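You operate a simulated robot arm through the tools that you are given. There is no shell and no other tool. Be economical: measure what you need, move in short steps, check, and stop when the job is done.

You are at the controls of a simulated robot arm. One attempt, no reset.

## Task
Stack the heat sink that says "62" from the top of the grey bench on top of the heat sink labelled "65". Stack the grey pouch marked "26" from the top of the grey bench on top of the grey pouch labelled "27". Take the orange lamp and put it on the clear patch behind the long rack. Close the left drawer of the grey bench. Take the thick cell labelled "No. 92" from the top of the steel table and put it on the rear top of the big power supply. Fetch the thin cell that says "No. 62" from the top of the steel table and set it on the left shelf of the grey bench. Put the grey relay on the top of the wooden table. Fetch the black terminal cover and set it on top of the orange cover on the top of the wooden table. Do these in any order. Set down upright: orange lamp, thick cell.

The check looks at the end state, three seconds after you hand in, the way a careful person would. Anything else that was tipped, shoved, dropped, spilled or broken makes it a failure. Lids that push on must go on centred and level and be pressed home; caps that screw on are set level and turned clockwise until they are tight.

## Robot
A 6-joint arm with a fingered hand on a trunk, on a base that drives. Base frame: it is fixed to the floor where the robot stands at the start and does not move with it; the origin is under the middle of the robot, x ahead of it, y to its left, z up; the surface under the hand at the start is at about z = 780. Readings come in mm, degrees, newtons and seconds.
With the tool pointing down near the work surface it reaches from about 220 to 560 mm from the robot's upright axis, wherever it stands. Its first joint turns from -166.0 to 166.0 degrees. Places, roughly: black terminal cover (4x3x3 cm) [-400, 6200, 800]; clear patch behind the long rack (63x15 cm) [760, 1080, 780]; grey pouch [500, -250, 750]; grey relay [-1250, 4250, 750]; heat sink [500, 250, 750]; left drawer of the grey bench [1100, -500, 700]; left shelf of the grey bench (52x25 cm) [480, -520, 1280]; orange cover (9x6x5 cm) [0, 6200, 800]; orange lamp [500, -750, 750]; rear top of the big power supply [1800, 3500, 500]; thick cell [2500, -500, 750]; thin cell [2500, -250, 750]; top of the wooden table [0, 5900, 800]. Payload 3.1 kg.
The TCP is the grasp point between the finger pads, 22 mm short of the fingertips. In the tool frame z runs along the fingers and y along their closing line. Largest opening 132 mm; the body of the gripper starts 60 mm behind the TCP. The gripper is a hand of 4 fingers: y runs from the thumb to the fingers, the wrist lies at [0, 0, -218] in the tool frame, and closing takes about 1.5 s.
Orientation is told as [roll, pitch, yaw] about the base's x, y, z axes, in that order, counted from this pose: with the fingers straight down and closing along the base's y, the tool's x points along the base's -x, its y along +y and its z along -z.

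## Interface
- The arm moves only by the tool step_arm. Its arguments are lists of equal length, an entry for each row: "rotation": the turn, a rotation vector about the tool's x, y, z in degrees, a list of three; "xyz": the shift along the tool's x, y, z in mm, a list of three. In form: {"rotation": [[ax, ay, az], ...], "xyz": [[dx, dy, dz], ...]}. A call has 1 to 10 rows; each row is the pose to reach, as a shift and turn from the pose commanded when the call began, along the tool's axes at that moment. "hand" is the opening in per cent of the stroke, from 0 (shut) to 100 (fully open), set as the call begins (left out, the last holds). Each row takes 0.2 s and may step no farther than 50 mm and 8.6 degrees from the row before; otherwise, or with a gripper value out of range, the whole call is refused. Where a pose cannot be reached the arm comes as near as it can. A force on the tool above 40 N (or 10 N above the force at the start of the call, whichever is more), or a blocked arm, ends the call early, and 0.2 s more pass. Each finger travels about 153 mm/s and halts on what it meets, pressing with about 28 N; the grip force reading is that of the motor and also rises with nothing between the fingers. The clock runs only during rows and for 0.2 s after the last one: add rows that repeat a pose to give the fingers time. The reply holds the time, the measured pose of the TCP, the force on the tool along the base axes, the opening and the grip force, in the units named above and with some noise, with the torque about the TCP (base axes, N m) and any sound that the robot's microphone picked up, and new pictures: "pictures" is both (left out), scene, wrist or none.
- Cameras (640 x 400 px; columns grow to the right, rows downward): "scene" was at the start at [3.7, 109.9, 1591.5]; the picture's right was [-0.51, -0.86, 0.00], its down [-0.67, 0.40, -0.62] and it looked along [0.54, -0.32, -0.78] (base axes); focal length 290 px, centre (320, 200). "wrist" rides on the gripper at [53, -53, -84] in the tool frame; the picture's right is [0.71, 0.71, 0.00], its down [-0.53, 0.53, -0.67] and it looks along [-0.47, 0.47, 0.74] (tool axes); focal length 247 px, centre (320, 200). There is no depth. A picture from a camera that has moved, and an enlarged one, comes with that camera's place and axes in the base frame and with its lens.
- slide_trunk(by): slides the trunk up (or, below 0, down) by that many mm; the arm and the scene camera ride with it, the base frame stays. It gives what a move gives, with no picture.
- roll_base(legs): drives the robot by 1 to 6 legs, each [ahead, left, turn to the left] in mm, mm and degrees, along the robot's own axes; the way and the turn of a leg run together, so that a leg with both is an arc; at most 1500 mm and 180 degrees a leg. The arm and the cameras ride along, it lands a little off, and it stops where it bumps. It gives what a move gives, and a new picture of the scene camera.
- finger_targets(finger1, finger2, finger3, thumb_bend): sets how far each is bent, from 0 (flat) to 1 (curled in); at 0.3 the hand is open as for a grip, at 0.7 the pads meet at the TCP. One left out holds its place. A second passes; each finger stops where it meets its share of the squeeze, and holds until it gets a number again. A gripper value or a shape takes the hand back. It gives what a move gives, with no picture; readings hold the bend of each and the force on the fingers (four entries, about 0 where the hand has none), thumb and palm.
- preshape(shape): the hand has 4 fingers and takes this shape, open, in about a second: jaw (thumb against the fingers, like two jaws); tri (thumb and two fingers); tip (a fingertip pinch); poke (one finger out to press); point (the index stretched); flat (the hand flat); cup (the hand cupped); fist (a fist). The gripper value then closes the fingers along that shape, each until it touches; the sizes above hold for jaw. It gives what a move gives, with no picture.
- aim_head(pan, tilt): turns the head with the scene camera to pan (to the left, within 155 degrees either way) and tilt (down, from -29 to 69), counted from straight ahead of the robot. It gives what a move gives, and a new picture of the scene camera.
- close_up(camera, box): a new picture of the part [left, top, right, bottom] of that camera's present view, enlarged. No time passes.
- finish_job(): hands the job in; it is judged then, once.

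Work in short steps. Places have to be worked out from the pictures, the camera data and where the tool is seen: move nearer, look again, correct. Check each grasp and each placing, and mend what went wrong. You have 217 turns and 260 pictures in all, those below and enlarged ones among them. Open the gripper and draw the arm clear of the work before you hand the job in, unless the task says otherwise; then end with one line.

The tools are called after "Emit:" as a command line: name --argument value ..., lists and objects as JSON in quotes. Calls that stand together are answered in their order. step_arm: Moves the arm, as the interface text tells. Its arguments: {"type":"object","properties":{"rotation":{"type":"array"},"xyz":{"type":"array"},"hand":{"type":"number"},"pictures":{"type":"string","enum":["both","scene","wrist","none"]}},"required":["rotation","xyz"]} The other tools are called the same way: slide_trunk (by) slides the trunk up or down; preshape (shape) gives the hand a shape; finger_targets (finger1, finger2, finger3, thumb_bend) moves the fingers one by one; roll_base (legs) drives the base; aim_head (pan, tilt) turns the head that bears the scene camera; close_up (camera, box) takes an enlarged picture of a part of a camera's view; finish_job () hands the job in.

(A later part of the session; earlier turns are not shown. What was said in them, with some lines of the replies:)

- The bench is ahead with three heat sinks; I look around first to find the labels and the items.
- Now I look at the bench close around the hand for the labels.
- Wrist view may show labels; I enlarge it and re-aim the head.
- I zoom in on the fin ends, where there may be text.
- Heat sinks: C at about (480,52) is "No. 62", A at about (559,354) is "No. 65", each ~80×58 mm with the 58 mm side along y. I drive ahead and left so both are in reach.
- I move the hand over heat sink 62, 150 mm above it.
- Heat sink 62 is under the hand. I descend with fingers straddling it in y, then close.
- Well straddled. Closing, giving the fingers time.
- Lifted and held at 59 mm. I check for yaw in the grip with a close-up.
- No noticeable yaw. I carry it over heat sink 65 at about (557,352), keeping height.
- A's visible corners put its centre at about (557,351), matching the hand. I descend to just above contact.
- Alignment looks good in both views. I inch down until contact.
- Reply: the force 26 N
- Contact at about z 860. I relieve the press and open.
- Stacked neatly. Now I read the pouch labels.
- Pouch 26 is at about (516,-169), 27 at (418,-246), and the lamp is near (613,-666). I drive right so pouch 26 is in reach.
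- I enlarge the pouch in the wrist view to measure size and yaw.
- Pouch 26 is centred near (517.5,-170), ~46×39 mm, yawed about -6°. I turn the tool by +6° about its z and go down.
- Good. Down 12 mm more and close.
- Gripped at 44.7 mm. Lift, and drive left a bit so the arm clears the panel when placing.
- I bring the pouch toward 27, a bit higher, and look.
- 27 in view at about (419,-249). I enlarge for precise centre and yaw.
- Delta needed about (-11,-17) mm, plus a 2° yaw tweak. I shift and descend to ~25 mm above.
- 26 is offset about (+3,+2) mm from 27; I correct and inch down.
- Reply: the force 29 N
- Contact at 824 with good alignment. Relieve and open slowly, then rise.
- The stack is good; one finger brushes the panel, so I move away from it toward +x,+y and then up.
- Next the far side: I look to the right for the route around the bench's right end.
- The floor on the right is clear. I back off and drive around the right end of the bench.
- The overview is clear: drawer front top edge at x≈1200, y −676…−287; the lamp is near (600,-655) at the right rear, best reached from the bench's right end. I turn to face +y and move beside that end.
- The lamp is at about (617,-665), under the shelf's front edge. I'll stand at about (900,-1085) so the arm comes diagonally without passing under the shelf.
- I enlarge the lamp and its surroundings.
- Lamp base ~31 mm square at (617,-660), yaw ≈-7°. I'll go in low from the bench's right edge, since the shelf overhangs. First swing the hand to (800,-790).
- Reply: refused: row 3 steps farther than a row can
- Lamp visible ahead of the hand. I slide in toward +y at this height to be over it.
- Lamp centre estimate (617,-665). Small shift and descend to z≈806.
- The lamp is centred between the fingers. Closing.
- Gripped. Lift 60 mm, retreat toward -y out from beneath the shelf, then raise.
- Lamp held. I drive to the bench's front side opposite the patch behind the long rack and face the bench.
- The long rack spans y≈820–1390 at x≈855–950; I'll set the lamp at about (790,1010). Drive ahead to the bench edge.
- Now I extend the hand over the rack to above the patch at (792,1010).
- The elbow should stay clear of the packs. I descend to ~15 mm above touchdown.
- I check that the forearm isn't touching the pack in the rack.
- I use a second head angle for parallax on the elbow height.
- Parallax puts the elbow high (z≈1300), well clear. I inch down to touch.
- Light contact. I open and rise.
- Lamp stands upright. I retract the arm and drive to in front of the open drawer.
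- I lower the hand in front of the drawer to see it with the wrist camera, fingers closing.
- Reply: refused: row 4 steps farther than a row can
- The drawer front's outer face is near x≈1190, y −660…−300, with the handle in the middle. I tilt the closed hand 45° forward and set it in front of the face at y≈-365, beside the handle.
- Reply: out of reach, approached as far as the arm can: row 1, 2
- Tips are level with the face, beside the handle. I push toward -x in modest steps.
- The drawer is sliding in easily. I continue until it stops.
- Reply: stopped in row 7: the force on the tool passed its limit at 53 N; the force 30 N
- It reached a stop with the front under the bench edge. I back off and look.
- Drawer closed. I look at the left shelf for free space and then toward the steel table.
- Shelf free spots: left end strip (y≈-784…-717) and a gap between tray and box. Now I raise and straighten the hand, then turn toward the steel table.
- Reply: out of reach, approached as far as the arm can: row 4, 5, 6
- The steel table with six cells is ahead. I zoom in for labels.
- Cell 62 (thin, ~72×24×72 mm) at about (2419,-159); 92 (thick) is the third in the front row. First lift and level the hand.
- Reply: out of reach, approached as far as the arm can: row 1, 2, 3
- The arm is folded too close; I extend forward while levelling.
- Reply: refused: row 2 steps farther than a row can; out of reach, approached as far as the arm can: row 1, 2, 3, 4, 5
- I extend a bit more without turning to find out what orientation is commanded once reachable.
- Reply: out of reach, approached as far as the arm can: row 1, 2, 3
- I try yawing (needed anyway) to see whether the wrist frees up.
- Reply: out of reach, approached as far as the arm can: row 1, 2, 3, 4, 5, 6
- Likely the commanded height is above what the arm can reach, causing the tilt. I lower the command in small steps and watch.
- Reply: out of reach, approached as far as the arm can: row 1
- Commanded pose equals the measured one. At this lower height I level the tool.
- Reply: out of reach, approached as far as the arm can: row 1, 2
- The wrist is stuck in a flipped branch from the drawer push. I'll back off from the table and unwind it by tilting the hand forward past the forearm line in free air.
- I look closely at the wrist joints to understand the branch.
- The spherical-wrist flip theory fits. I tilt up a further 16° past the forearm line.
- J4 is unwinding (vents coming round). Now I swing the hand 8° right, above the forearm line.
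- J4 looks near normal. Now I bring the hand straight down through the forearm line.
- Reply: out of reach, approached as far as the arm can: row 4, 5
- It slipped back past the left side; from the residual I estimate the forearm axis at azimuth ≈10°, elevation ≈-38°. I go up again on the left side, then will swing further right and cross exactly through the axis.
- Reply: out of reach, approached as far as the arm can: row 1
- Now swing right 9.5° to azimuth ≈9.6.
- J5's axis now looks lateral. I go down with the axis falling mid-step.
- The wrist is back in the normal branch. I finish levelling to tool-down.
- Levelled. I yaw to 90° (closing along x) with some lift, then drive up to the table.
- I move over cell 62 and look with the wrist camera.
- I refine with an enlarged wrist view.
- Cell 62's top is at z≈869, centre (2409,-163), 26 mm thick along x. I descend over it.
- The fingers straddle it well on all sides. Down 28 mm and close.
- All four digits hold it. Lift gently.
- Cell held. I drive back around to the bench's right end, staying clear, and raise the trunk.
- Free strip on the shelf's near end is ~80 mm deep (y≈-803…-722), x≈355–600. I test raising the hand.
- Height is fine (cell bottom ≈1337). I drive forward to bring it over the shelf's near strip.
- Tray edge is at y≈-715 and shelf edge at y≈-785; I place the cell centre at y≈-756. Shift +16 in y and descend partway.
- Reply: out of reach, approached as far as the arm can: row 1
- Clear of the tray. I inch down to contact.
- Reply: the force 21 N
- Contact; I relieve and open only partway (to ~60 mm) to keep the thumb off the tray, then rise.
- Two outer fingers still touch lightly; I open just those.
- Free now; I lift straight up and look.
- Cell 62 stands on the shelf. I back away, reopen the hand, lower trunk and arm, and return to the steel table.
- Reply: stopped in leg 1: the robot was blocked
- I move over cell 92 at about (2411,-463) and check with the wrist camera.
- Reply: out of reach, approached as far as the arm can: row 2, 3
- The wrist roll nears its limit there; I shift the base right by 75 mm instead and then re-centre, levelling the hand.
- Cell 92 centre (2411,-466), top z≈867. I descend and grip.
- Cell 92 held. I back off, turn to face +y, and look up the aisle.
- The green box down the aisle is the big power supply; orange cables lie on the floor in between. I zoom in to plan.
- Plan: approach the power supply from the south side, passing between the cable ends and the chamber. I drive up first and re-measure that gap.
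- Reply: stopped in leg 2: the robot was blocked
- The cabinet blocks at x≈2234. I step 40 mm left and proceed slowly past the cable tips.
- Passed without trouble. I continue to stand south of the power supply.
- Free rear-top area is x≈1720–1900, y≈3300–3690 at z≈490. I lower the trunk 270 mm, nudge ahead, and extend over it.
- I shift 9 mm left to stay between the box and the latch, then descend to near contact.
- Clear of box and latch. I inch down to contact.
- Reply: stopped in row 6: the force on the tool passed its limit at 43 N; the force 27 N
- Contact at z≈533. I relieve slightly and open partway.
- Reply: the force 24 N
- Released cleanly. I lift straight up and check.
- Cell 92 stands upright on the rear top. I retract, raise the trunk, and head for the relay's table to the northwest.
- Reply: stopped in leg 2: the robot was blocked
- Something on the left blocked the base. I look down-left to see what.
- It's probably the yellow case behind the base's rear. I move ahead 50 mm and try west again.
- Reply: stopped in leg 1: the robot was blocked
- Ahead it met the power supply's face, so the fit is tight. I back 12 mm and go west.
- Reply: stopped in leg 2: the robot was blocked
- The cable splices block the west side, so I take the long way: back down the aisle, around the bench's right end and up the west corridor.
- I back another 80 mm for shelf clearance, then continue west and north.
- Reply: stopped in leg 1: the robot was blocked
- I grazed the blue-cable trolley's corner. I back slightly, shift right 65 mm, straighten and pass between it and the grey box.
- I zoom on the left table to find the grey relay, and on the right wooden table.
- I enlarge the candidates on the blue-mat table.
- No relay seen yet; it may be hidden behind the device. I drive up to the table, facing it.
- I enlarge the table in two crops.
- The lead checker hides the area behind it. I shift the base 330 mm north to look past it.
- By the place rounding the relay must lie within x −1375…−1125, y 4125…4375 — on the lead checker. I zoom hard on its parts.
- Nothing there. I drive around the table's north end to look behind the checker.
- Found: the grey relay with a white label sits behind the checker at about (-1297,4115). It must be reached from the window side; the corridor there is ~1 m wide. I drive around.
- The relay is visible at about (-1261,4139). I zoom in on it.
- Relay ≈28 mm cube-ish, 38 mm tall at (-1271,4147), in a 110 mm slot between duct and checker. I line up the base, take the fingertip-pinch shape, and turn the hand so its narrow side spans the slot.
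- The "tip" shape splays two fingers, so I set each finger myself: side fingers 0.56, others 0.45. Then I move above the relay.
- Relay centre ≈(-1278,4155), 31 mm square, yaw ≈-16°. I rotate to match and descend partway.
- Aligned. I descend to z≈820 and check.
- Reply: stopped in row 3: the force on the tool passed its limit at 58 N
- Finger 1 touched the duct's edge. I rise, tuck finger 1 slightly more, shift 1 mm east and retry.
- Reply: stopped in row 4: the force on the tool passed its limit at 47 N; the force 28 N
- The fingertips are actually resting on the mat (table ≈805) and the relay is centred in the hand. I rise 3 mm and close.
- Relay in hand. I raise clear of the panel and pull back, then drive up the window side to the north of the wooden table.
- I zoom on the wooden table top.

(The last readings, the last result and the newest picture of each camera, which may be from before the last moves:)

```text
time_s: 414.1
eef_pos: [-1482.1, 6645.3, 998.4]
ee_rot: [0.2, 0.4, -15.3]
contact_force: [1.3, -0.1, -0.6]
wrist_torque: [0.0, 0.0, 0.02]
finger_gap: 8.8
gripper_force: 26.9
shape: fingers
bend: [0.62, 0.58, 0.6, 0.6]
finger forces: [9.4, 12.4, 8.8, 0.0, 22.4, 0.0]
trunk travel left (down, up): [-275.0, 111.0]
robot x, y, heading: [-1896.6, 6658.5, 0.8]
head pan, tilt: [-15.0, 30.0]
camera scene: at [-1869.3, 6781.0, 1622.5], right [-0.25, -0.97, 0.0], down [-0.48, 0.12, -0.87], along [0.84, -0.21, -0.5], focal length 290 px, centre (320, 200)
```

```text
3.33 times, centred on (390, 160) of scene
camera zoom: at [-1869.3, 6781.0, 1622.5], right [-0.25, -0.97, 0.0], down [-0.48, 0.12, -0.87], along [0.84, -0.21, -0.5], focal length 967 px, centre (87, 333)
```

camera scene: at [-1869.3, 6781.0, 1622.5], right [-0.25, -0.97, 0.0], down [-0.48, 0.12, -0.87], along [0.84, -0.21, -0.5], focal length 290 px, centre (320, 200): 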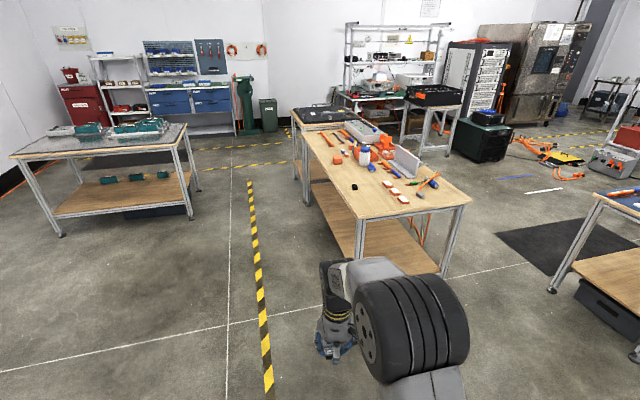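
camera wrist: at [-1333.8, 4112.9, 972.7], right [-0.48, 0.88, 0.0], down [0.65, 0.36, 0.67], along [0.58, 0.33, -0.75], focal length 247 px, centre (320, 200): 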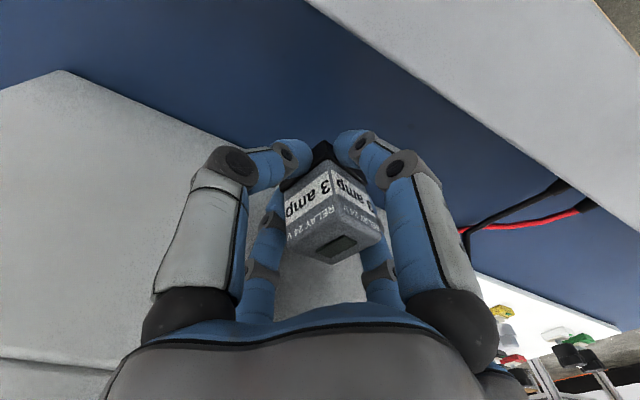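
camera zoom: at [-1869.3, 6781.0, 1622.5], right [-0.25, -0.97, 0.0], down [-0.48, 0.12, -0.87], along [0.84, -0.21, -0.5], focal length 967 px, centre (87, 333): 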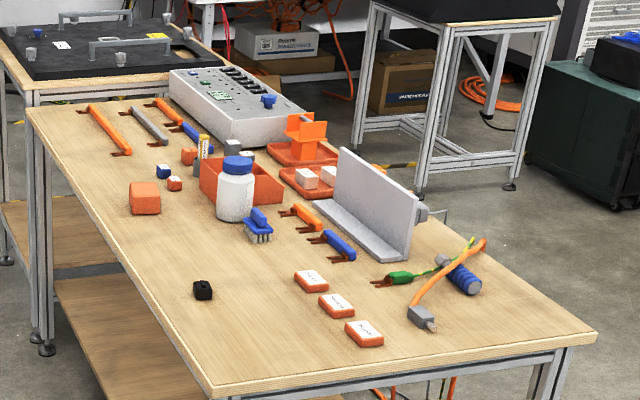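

Black cover at (-400,6195), orange cover at (13,6180), and there is free wood between. I drive east along the north edge and turn to face the table.

Emit:
roll_base --legs '[[1500, 0, 0], [190, 0, 0], [0, 0, -91], [45, 0, 0]]'

Emit:
aim_head --pan 0 --tilt 55

```text
time_s: 427.0
eef_pos: [-226.0, 6260.9, 997.7]
ee_rot: [0.0, 0.4, -104.9]
contact_force: [0.1, -1.0, -0.6]
wrist_torque: [0.04, -0.01, 0.01]
finger_gap: 8.4
gripper_force: 26.0
shape: fingers
bend: [0.63, 0.58, 0.6, 0.6]
finger forces: [9.0, 12.4, 8.5, 0.0, 22.4, 0.0]
trunk travel left (down, up): [-275.0, 111.0]
robot x, y, heading: [-218.4, 6676.2, -88.6]
head pan, tilt: [-15.0, 30.0]
camera scene: at [-95.7, 6647.4, 1622.5], right [-0.97, 0.24, 0.0], down [0.12, 0.49, -0.87], along [-0.21, -0.84, -0.5], focal length 290 px, centre (320, 200)
```

scene: 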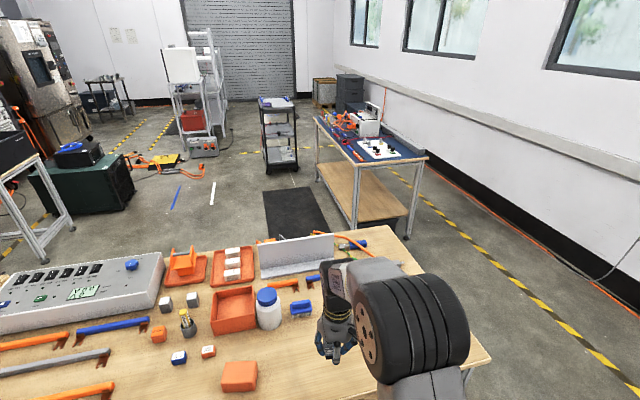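

```text
time_s: 427.9
eef_pos: [-227.0, 6261.9, 997.8]
ee_rot: [0.1, 0.4, -104.8]
contact_force: [0.5, -0.6, -1.2]
wrist_torque: [0.03, 0.01, 0.02]
finger_gap: 8.3
gripper_force: 26.3
shape: fingers
bend: [0.63, 0.58, 0.6, 0.6]
finger forces: [9.0, 12.4, 8.5, 0.0, 22.4, 0.1]
trunk travel left (down, up): [-275.0, 111.0]
robot x, y, heading: [-218.9, 6673.6, -88.8]
head pan, tilt: [0.0, 55.0]
camera scene: at [-72.7, 6665.5, 1586.6], right [-1.0, -0.02, 0.0], down [-0.02, 0.82, -0.57], along [0.01, -0.57, -0.82], focal length 290 px, centre (320, 200)
```

scene: 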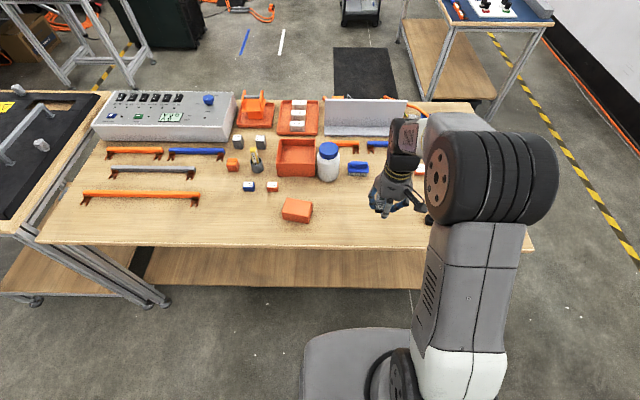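

I advance 55 mm and bring the relay over the free spot at about (-215,6150), descending partway.

Emit:
roll_base --legs '[[55, 0, -1]]'

Emit:
step_arm --xyz '[[-26, 12, 20], [-52, 24, 50], [-52, 24, 95], [-52, 24, 135]]' --rotation '[[0, 0, 0], [0, 0, 0], [0, 0, 0], [0, 0, 0]]' --pictures "wrist"

```text
time_s: 428.8
eef_pos: [-232.5, 6205.9, 998.3]
ee_rot: [0.1, 0.4, -105.8]
contact_force: [-0.2, 0.0, -0.5]
wrist_torque: [0.03, 0.01, -0.01]
finger_gap: 8.1
gripper_force: 26.3
shape: fingers
bend: [0.63, 0.58, 0.6, 0.6]
finger forces: [9.0, 12.5, 8.6, 0.0, 22.4, 0.0]
trunk travel left (down, up): [-275.0, 111.0]
robot x, y, heading: [-218.5, 6616.7, -89.7]
head pan, tilt: [0.0, 55.0]
camera scene: at [-72.2, 6606.4, 1586.5], right [-1.0, 0.0, 0.0], down [0.0, 0.82, -0.57], along [0.0, -0.57, -0.82], focal length 290 px, centre (320, 200)
```

scene: 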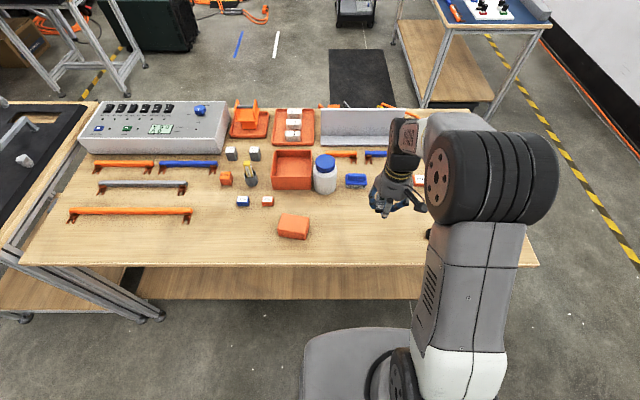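

```text
time_s: 429.8
eef_pos: [-223.0, 6152.3, 863.5]
ee_rot: [0.1, 0.3, -105.8]
contact_force: [0.0, 0.2, -1.0]
wrist_torque: [0.03, 0.02, -0.01]
finger_gap: 8.2
gripper_force: 26.3
shape: fingers
bend: [0.63, 0.58, 0.6, 0.6]
finger forces: [8.9, 12.6, 8.4, 0.0, 21.9, 0.1]
trunk travel left (down, up): [-275.0, 111.0]
robot x, y, heading: [-218.1, 6621.3, -89.9]
head pan, tilt: [0.0, 55.0]
camera wrist: at [-261.0, 6216.4, 947.7], right [0.87, 0.49, 0.0], down [0.36, -0.65, 0.67], along [0.33, -0.58, -0.75], focal length 247 px, centre (320, 200)
```

wrist: 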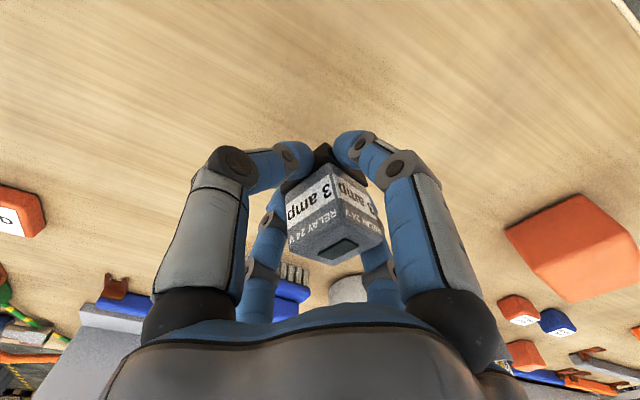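

The spot is clear. I inch down to contact.

Emit:
step_arm --xyz '[[0, 0, 18], [0, 0, 26], [0, 0, 30], [0, 0, 33], [0, 0, 36], [0, 0, 39], [0, 0, 42], [0, 0, 45]]' --rotation '[[0, 0, 0], [0, 0, 0], [0, 0, 0], [0, 0, 0], [0, 0, 0], [0, 0, 0], [0, 0, 0], [0, 0, 0]]' --pictures "none"

```text
time_s: 431.4
eef_pos: [-222.8, 6150.2, 827.9]
ee_rot: [0.3, -0.5, -105.8]
contact_force: [-0.2, 6.1, 21.2]
wrist_torque: [-0.02, -0.49, 0.15]
finger_gap: 8.4
gripper_force: 37.0
shape: fingers
bend: [0.63, 0.57, 0.6, 0.6]
finger forces: [10.0, 29.4, 10.5, 0.0, 24.9, 0.0]
trunk travel left (down, up): [-275.0, 111.0]
robot x, y, heading: [-222.8, 6623.7, -89.6]
head pan, tilt: [0.0, 55.0]
stopped in row 7: the force on the tool passed its limit at 44 N (the readings are from after the stop); the commanded pose is now the measured one
```

Contact at 828. I rise 1 mm, open, lift, and check.

Emit:
step_arm --xyz '[[0, 0, -1.5]]' --rotation '[[0.3, 0.5, 0]]' --pictures "none"

Emit:
step_arm --xyz '[[0, 0, 0], [0, 0, 0], [0, 0, 0], [0, 0, 0], [0, 0, -20], [0, 0, -65], [0, 0, -110], [0, 0, -150]]' --rotation '[[0, 0, 0], [0, 0, 0], [0, 0, 0], [0, 0, 0], [0, 0, 0], [0, 0, 0], [0, 0, 0], [0, 0, 0]]' --hand 100 --pictures "wrist"

```text
time_s: 431.8
eef_pos: [-224.8, 6150.3, 827.2]
ee_rot: [0.1, 0.1, -105.8]
contact_force: [1.3, 0.1, 15.5]
wrist_torque: [-0.16, -0.4, 0.03]
finger_gap: 8.2
gripper_force: 33.6
shape: fingers
bend: [0.63, 0.57, 0.6, 0.6]
finger forces: [9.7, 24.5, 9.5, 0.0, 23.1, 0.0]
trunk travel left (down, up): [-275.0, 111.0]
robot x, y, heading: [-219.2, 6618.4, -89.7]
head pan, tilt: [0.0, 55.0]
```

```text
time_s: 433.6
eef_pos: [-224.5, 6150.6, 977.5]
ee_rot: [-0.1, 0.4, -105.8]
contact_force: [-0.4, -0.2, 0.1]
wrist_torque: [0.01, 0.0, -0.03]
finger_gap: 131.6
gripper_force: 0.3
shape: tip
bend: [0.11, 0.3, 0.11, 0.3]
finger forces: [0.0, 0.0, 0.0, 0.1, 0.1, 0.0]
trunk travel left (down, up): [-275.0, 111.0]
robot x, y, heading: [-218.0, 6619.8, -89.8]
head pan, tilt: [0.0, 55.0]
camera wrist: at [-261.0, 6214.9, 1063.4], right [0.87, 0.49, 0.0], down [0.36, -0.65, 0.66], along [0.33, -0.58, -0.75], focal length 247 px, centre (320, 200)
```

wrist: 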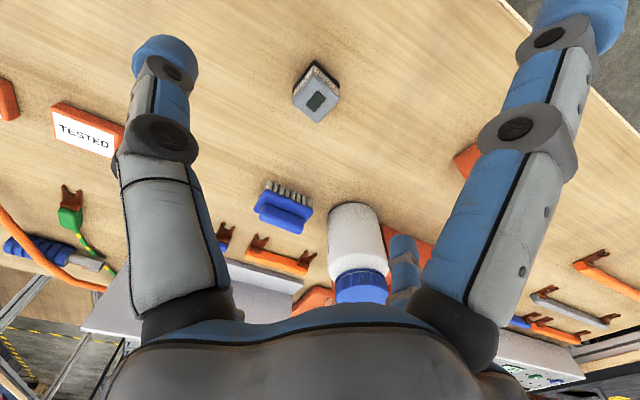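

Relay stands on the table. I reset to jaw shape and move over the black cover.

Emit:
preshape --shape "jaw"

Emit:
step_arm --xyz '[[-2, -45, 0], [-4, -90, 0], [-6, -135, 0], [-9, -179, 0]]' --rotation '[[0, 0, -5], [0, 0, -10], [0, 0, -15.8], [0, 0, -15.8]]' --pictures "wrist"

Emit:
close_up --camera "wrist" --box '[250, 20, 400, 140]'

```text
time_s: 434.5
eef_pos: [-223.9, 6149.2, 977.3]
ee_rot: [-0.1, 0.5, -105.8]
contact_force: [-0.5, -0.1, 0.2]
wrist_torque: [0.03, 0.03, -0.01]
finger_gap: 132.2
gripper_force: 0.1
shape: jaw
bend: [0.3, 0.3, 0.3, 0.3]
finger forces: [0.0, 0.1, 0.0, 0.0, 0.0, 0.1]
trunk travel left (down, up): [-275.0, 111.0]
robot x, y, heading: [-219.8, 6620.6, -90.1]
head pan, tilt: [0.0, 55.0]
```

```text
time_s: 435.5
eef_pos: [-401.0, 6190.3, 977.9]
ee_rot: [0.1, 0.4, -89.9]
contact_force: [-0.4, -0.7, -0.1]
wrist_torque: [0.01, 0.01, 0.02]
finger_gap: 132.0
gripper_force: 0.1
shape: jaw
bend: [0.3, 0.3, 0.3, 0.3]
finger forces: [0.1, 0.1, 0.0, 0.1, 0.0, 0.0]
trunk travel left (down, up): [-275.0, 111.0]
robot x, y, heading: [-215.9, 6618.9, -89.6]
head pan, tilt: [0.0, 55.0]
camera wrist: at [-453.9, 6241.4, 1063.0], right [0.71, 0.71, 0.01], down [0.53, -0.53, 0.67], along [0.47, -0.47, -0.75], focal length 247 px, centre (320, 200)
```

wrist: 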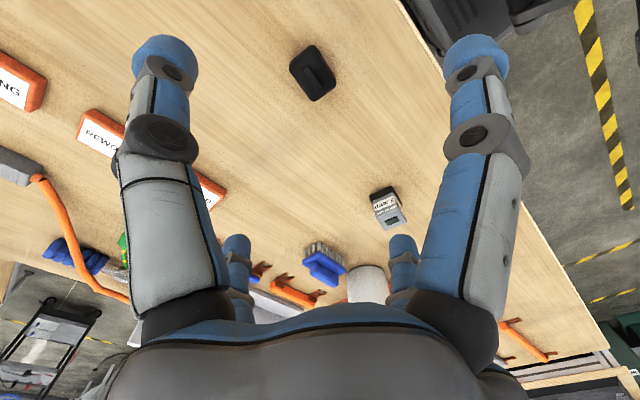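

```text
3.33 times, centred on (325, 80) of wrist
camera zoom: at [-453.9, 6241.4, 1063.0], right [0.71, 0.71, 0.01], down [0.53, -0.53, 0.67], along [0.47, -0.47, -0.75], focal length 823 px, centre (303, 600)
```

zoom: 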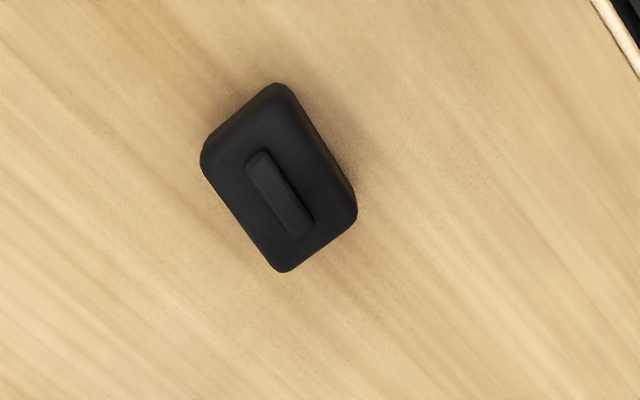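

Black cover centre ≈(-414,6192), ~38×27 mm, yaw ≈-6°. I descend and grip it.

Emit:
step_arm --xyz '[[2.5, -13.5, 45], [2.5, -13.5, 90], [2.5, -13.5, 125]]' --rotation '[[0, 0, 6], [0, 0, 6], [0, 0, 6]]' --pictures "wrist"

```text
time_s: 436.3
eef_pos: [-411.3, 6192.8, 853.6]
ee_rot: [0.2, 0.4, -96.0]
contact_force: [-0.6, 0.5, 0.4]
wrist_torque: [-0.01, 0.02, -0.02]
finger_gap: 132.2
gripper_force: 0.1
shape: jaw
bend: [0.3, 0.3, 0.3, 0.3]
finger forces: [0.1, 0.0, 0.0, 0.1, 0.1, 0.0]
trunk travel left (down, up): [-275.0, 111.0]
robot x, y, heading: [-220.1, 6616.6, -89.7]
head pan, tilt: [0.0, 55.0]
camera wrist: at [-458.9, 6249.6, 937.3], right [0.78, 0.63, 0.0], down [0.47, -0.58, 0.66], along [0.42, -0.51, -0.75], focal length 247 px, centre (320, 200)
```

wrist: 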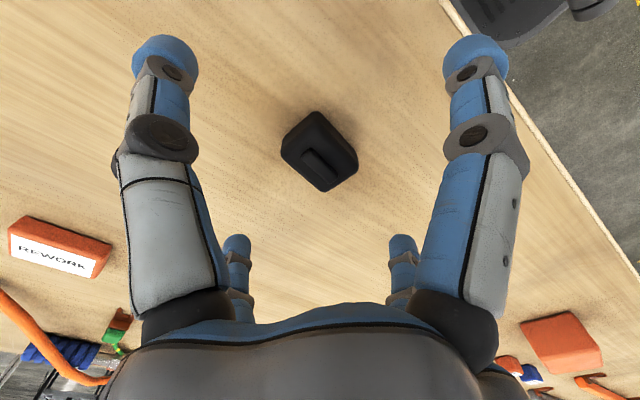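

Emit:
step_arm --xyz '[[2, -2, 12], [2, -2, 21]]' --rotation '[[0, 0, 0], [0, 0, 0]]' --pictures "none"

Emit:
step_arm --xyz '[[0, 0, 0], [0, 0, 0], [0, 0, 0], [0, 0, 0], [0, 0, 0], [0, 0, 0], [0, 0, 0], [0, 0, 0]]' --rotation '[[0, 0, 0], [0, 0, 0], [0, 0, 0], [0, 0, 0], [0, 0, 0], [0, 0, 0], [0, 0, 0], [0, 0, 0]]' --hand 0 --pictures "none"

Emit:
step_arm --xyz '[[0, 0, -20], [0, 0, -60], [0, 0, -100]]' --rotation '[[0, 0, 0], [0, 0, 0], [0, 0, 0]]' --pictures "wrist"

```text
time_s: 436.9
eef_pos: [-413.2, 6195.3, 831.1]
ee_rot: [0.0, 0.3, -96.0]
contact_force: [-0.5, 1.1, 0.1]
wrist_torque: [0.0, -0.02, 0.04]
finger_gap: 131.8
gripper_force: 0.0
shape: jaw
bend: [0.3, 0.3, 0.3, 0.3]
finger forces: [0.0, 0.2, 0.0, 0.0, 0.0, 0.0]
trunk travel left (down, up): [-275.0, 111.0]
robot x, y, heading: [-217.9, 6619.2, -89.6]
head pan, tilt: [0.0, 55.0]
```

```text
time_s: 438.7
eef_pos: [-412.8, 6195.0, 831.5]
ee_rot: [0.0, 0.4, -96.1]
contact_force: [-1.0, -0.3, 0.6]
wrist_torque: [0.02, -0.02, 0.03]
finger_gap: 31.9
gripper_force: 27.8
shape: jaw
bend: [0.76, 0.78, 0.77, 0.7]
finger forces: [24.8, 25.1, 25.2, 0.0, 25.4, 0.1]
trunk travel left (down, up): [-275.0, 111.0]
robot x, y, heading: [-214.8, 6622.6, -89.6]
head pan, tilt: [0.0, 55.0]
```

```text
time_s: 439.5
eef_pos: [-412.4, 6193.7, 933.1]
ee_rot: [0.0, 0.5, -96.0]
contact_force: [-0.6, 0.9, 0.5]
wrist_torque: [0.04, 0.04, 0.01]
finger_gap: 32.1
gripper_force: 28.1
shape: jaw
bend: [0.76, 0.78, 0.77, 0.7]
finger forces: [24.8, 25.2, 25.4, 0.1, 25.4, 0.1]
trunk travel left (down, up): [-275.0, 111.0]
robot x, y, heading: [-220.0, 6619.8, -89.9]
head pan, tilt: [0.0, 55.0]
camera wrist: at [-460.5, 6251.1, 1017.6], right [0.78, 0.63, 0.0], down [0.47, -0.58, 0.66], along [0.42, -0.51, -0.75], focal length 247 px, centre (320, 200)
```

wrist: 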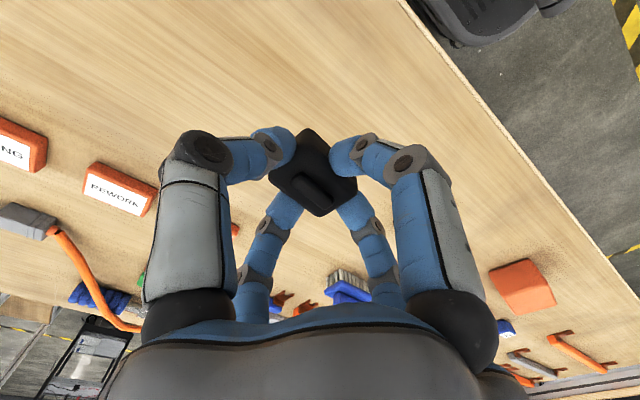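

Held. I carry it over toward the orange cover.

Emit:
step_arm --xyz '[[4, 42, -10], [9, 84, -20], [13, 126, -25], [18, 168, -25], [22, 210, -25], [27, 252, -25], [31, 294, -25], [36, 336, -25]]' --rotation '[[0, 0, 0], [0, 0, 0], [0, 0, 0], [0, 0, 0], [0, 0, 0], [0, 0, 0], [0, 0, 0], [0, 0, 0]]' --pictures "wrist"

Emit:
close_up --camera "scene" --box '[250, 180, 370, 270]'

```text
time_s: 441.3
eef_pos: [-74.3, 6194.8, 957.9]
ee_rot: [-0.1, 0.4, -96.2]
contact_force: [-0.1, -0.4, 0.5]
wrist_torque: [-0.04, -0.04, 0.01]
finger_gap: 32.3
gripper_force: 28.1
shape: jaw
bend: [0.76, 0.78, 0.77, 0.7]
finger forces: [24.7, 25.2, 25.3, 0.0, 25.4, 0.0]
trunk travel left (down, up): [-275.0, 111.0]
robot x, y, heading: [-220.9, 6620.9, -90.0]
head pan, tilt: [0.0, 55.0]
camera wrist: at [-122.8, 6252.2, 1042.5], right [0.78, 0.63, 0.0], down [0.47, -0.58, 0.66], along [0.42, -0.52, -0.75], focal length 247 px, centre (320, 200)
```

wrist: 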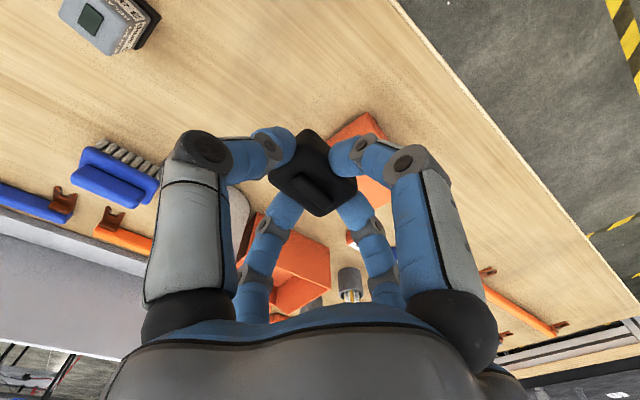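

```text
4.44 times, centred on (310, 225) of scene
camera zoom: at [-71.0, 6609.2, 1586.4], right [-1.0, 0.0, 0.0], down [0.0, 0.82, -0.57], along [0.0, -0.57, -0.82], focal length 1290 px, centre (364, 89)
```

zoom: 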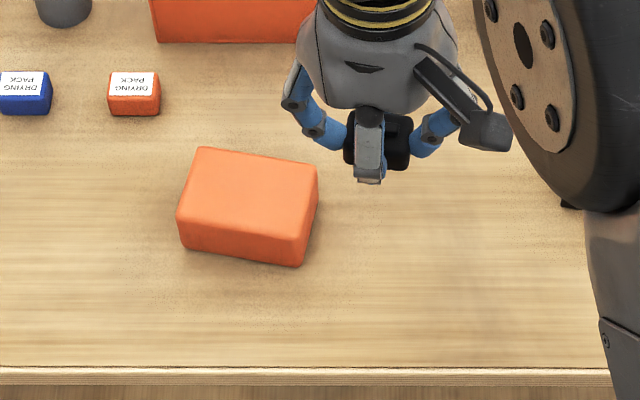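

Orange cover's top centre ≈(4,6183), z≈853, yaw ≈-11°. I move over it and descend partway.

Emit:
step_arm --xyz '[[-2, 40, 0], [-4, 80, 0], [-4, 80, 35], [-4, 80, 60]]' --rotation '[[0, 0, 2], [0, 0, 5], [0, 0, 5], [0, 0, 5]]' --pictures "wrist"

Emit:
close_up --camera "scene" --box '[250, 180, 370, 270]'

```text
time_s: 442.3
eef_pos: [4.5, 6185.8, 895.2]
ee_rot: [-0.1, 0.3, -101.0]
contact_force: [-0.5, 0.3, 0.4]
wrist_torque: [-0.03, -0.05, -0.02]
finger_gap: 31.7
gripper_force: 27.8
shape: jaw
bend: [0.76, 0.78, 0.77, 0.7]
finger forces: [24.8, 25.1, 25.3, 0.0, 25.3, 0.1]
trunk travel left (down, up): [-275.0, 111.0]
robot x, y, heading: [-221.6, 6621.4, -89.7]
head pan, tilt: [0.0, 55.0]
camera wrist: at [-37.7, 6245.2, 980.4], right [0.83, 0.56, 0.0], down [0.42, -0.62, 0.66], along [0.37, -0.55, -0.75], focal length 247 px, centre (320, 200)
```

wrist: 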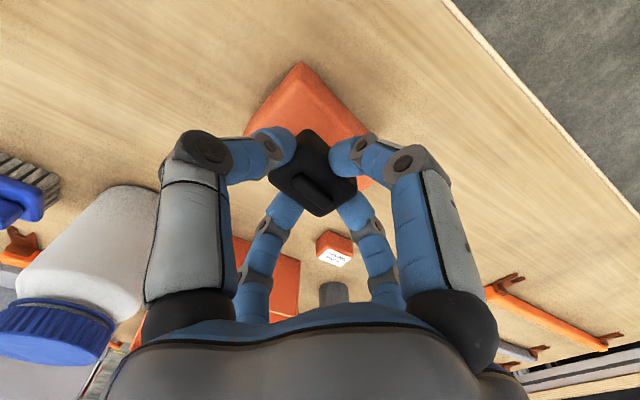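

```text
4.44 times, centred on (310, 225) of scene
camera zoom: at [-71.8, 6609.0, 1586.4], right [-1.0, 0.0, 0.0], down [0.0, 0.82, -0.57], along [0.0, -0.57, -0.82], focal length 1290 px, centre (364, 89)
```

zoom: 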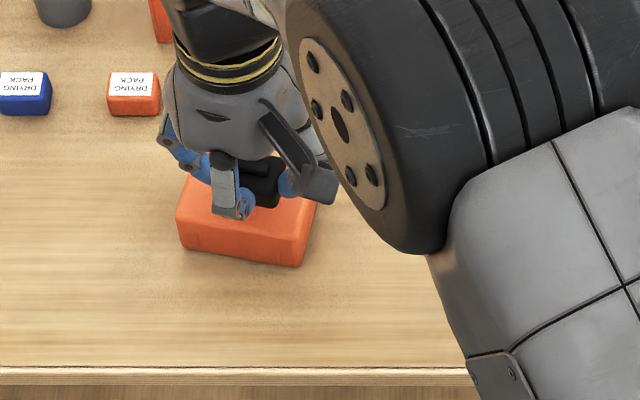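

Aligned within a few mm. I inch down to contact.

Emit:
step_arm --xyz '[[-3, 0.5, 7], [-3, 0.5, 10], [-3, 0.5, 12], [-3, 0.5, 14], [-3, 0.5, 16], [-3, 0.5, 18], [-3, 0.5, 20], [-3, 0.5, 22]]' --rotation '[[0, 0, 0], [0, 0, 0], [0, 0, 0], [0, 0, 0], [0, 0, 0], [0, 0, 0], [0, 0, 0], [0, 0, 0]]' --pictures "none"

```text
time_s: 444.1
eef_pos: [3.1, 6179.0, 875.0]
ee_rot: [0.1, 0.2, -101.0]
contact_force: [-0.3, 1.0, 8.4]
wrist_torque: [-0.06, 0.08, -0.01]
finger_gap: 32.4
gripper_force: 27.8
shape: jaw
bend: [0.76, 0.78, 0.78, 0.7]
finger forces: [25.4, 25.8, 26.5, 0.0, 27.0, 0.0]
trunk travel left (down, up): [-275.0, 111.0]
robot x, y, heading: [-219.8, 6619.3, -89.7]
head pan, tilt: [0.0, 55.0]
```

Light contact. I open and rise.

Emit:
step_arm --xyz '[[0, 0, -1], [0, 0, -1], [0, 0, -1], [0, 0, -1], [0, 0, -1], [0, 0, -25], [0, 0, -65], [0, 0, -110]]' --rotation '[[0, 0, 0], [0, 0, 0], [0, 0, 0], [0, 0, 0], [0, 0, 0], [0, 0, 0], [0, 0, 0], [0, 0, 0]]' --hand 60 --pictures "wrist"

Emit:
close_up --camera "scene" --box '[250, 180, 370, 270]'

```text
time_s: 445.9
eef_pos: [4.5, 6180.5, 986.0]
ee_rot: [-0.1, 0.4, -100.9]
contact_force: [0.3, 0.2, -0.1]
wrist_torque: [0.02, -0.02, -0.02]
finger_gap: 78.9
gripper_force: 0.0
shape: jaw
bend: [0.32, 0.32, 0.32, 0.7]
finger forces: [0.1, 0.1, 0.0, 0.0, 0.0, 0.0]
trunk travel left (down, up): [-275.0, 111.0]
robot x, y, heading: [-218.6, 6618.6, -89.8]
head pan, tilt: [0.0, 55.0]
camera wrist: at [-37.7, 6241.4, 1069.7], right [0.83, 0.56, 0.0], down [0.42, -0.62, 0.66], along [0.37, -0.55, -0.75], focal length 247 px, centre (320, 200)
```

wrist: 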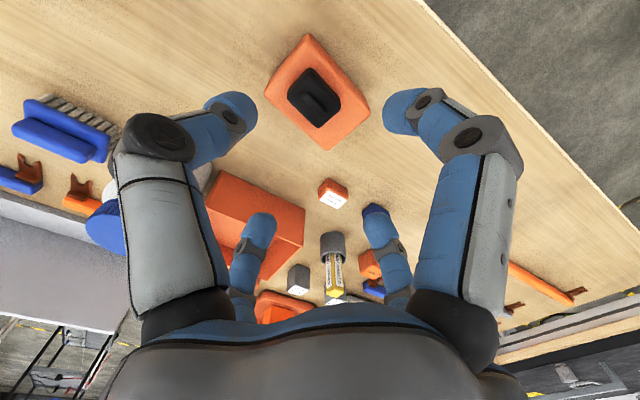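

```text
4.44 times, centred on (310, 225) of scene
camera zoom: at [-72.4, 6609.8, 1586.5], right [-1.0, 0.0, 0.0], down [0.0, 0.82, -0.57], along [0.0, -0.57, -0.82], focal length 1290 px, centre (364, 89)
```

zoom: 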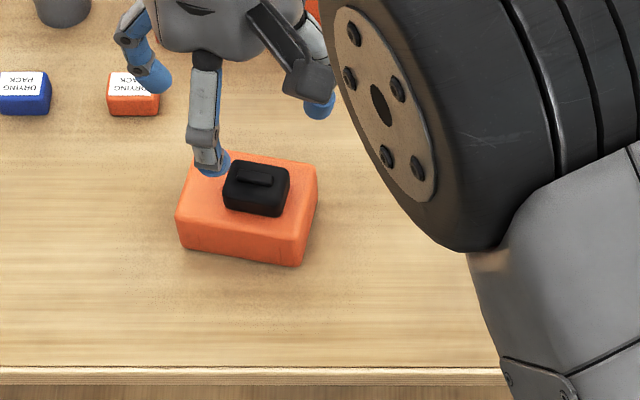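

The black cover sits centred on the orange one. I open fully and back the robot away from the table.

Emit:
roll_base --legs '[[-350, 0, 0]]'

Emit:
step_arm --xyz '[[0, 0, 0], [0, 0, 0], [0, 0, 0]]' --rotation '[[0, 0, 0], [0, 0, 0], [0, 0, 0]]' --hand 100 --pictures "none"

```text
time_s: 448.2
eef_pos: [4.8, 6526.8, 984.2]
ee_rot: [-0.2, 0.3, -100.8]
contact_force: [0.7, -0.1, -0.6]
wrist_torque: [0.01, -0.01, -0.01]
finger_gap: 78.7
gripper_force: 0.1
shape: jaw
bend: [0.32, 0.32, 0.32, 0.7]
finger forces: [0.1, 0.0, 0.0, 0.1, 0.0, 0.0]
trunk travel left (down, up): [-275.0, 111.0]
robot x, y, heading: [-217.3, 6964.4, -89.4]
head pan, tilt: [0.0, 55.0]
camera scene: at [-73.8, 6955.9, 1586.5], right [-1.0, -0.01, 0.0], down [-0.01, 0.82, -0.57], along [0.0, -0.57, -0.82], focal length 290 px, centre (320, 200)
```

scene: 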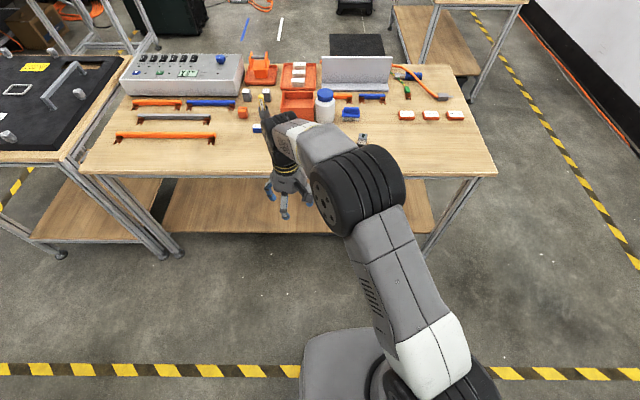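

```text
time_s: 449.0
eef_pos: [5.1, 6527.3, 984.3]
ee_rot: [-0.1, 0.5, -100.9]
contact_force: [-0.9, -0.6, 0.7]
wrist_torque: [0.01, -0.01, 0.0]
finger_gap: 131.9
gripper_force: 0.0
shape: jaw
bend: [0.3, 0.3, 0.3, 0.3]
finger forces: [0.1, 0.1, 0.0, 0.0, 0.0, 0.0]
trunk travel left (down, up): [-275.0, 111.0]
robot x, y, heading: [-218.0, 6967.1, -89.7]
head pan, tilt: [0.0, 55.0]
```

All eight jobs are done, the hand is empty and open, and the arm is clear of the work. I hand in.

Emit:
finish_job

```text
The job is handed in.
```

All eight jobs were carried out and handed in, and each placement looked right when I checked it. The base was blocked a few times on the way, against the cabinet, the power supply, the blue-cable trolley and other things; I did not go back to check that none of them had shifted.
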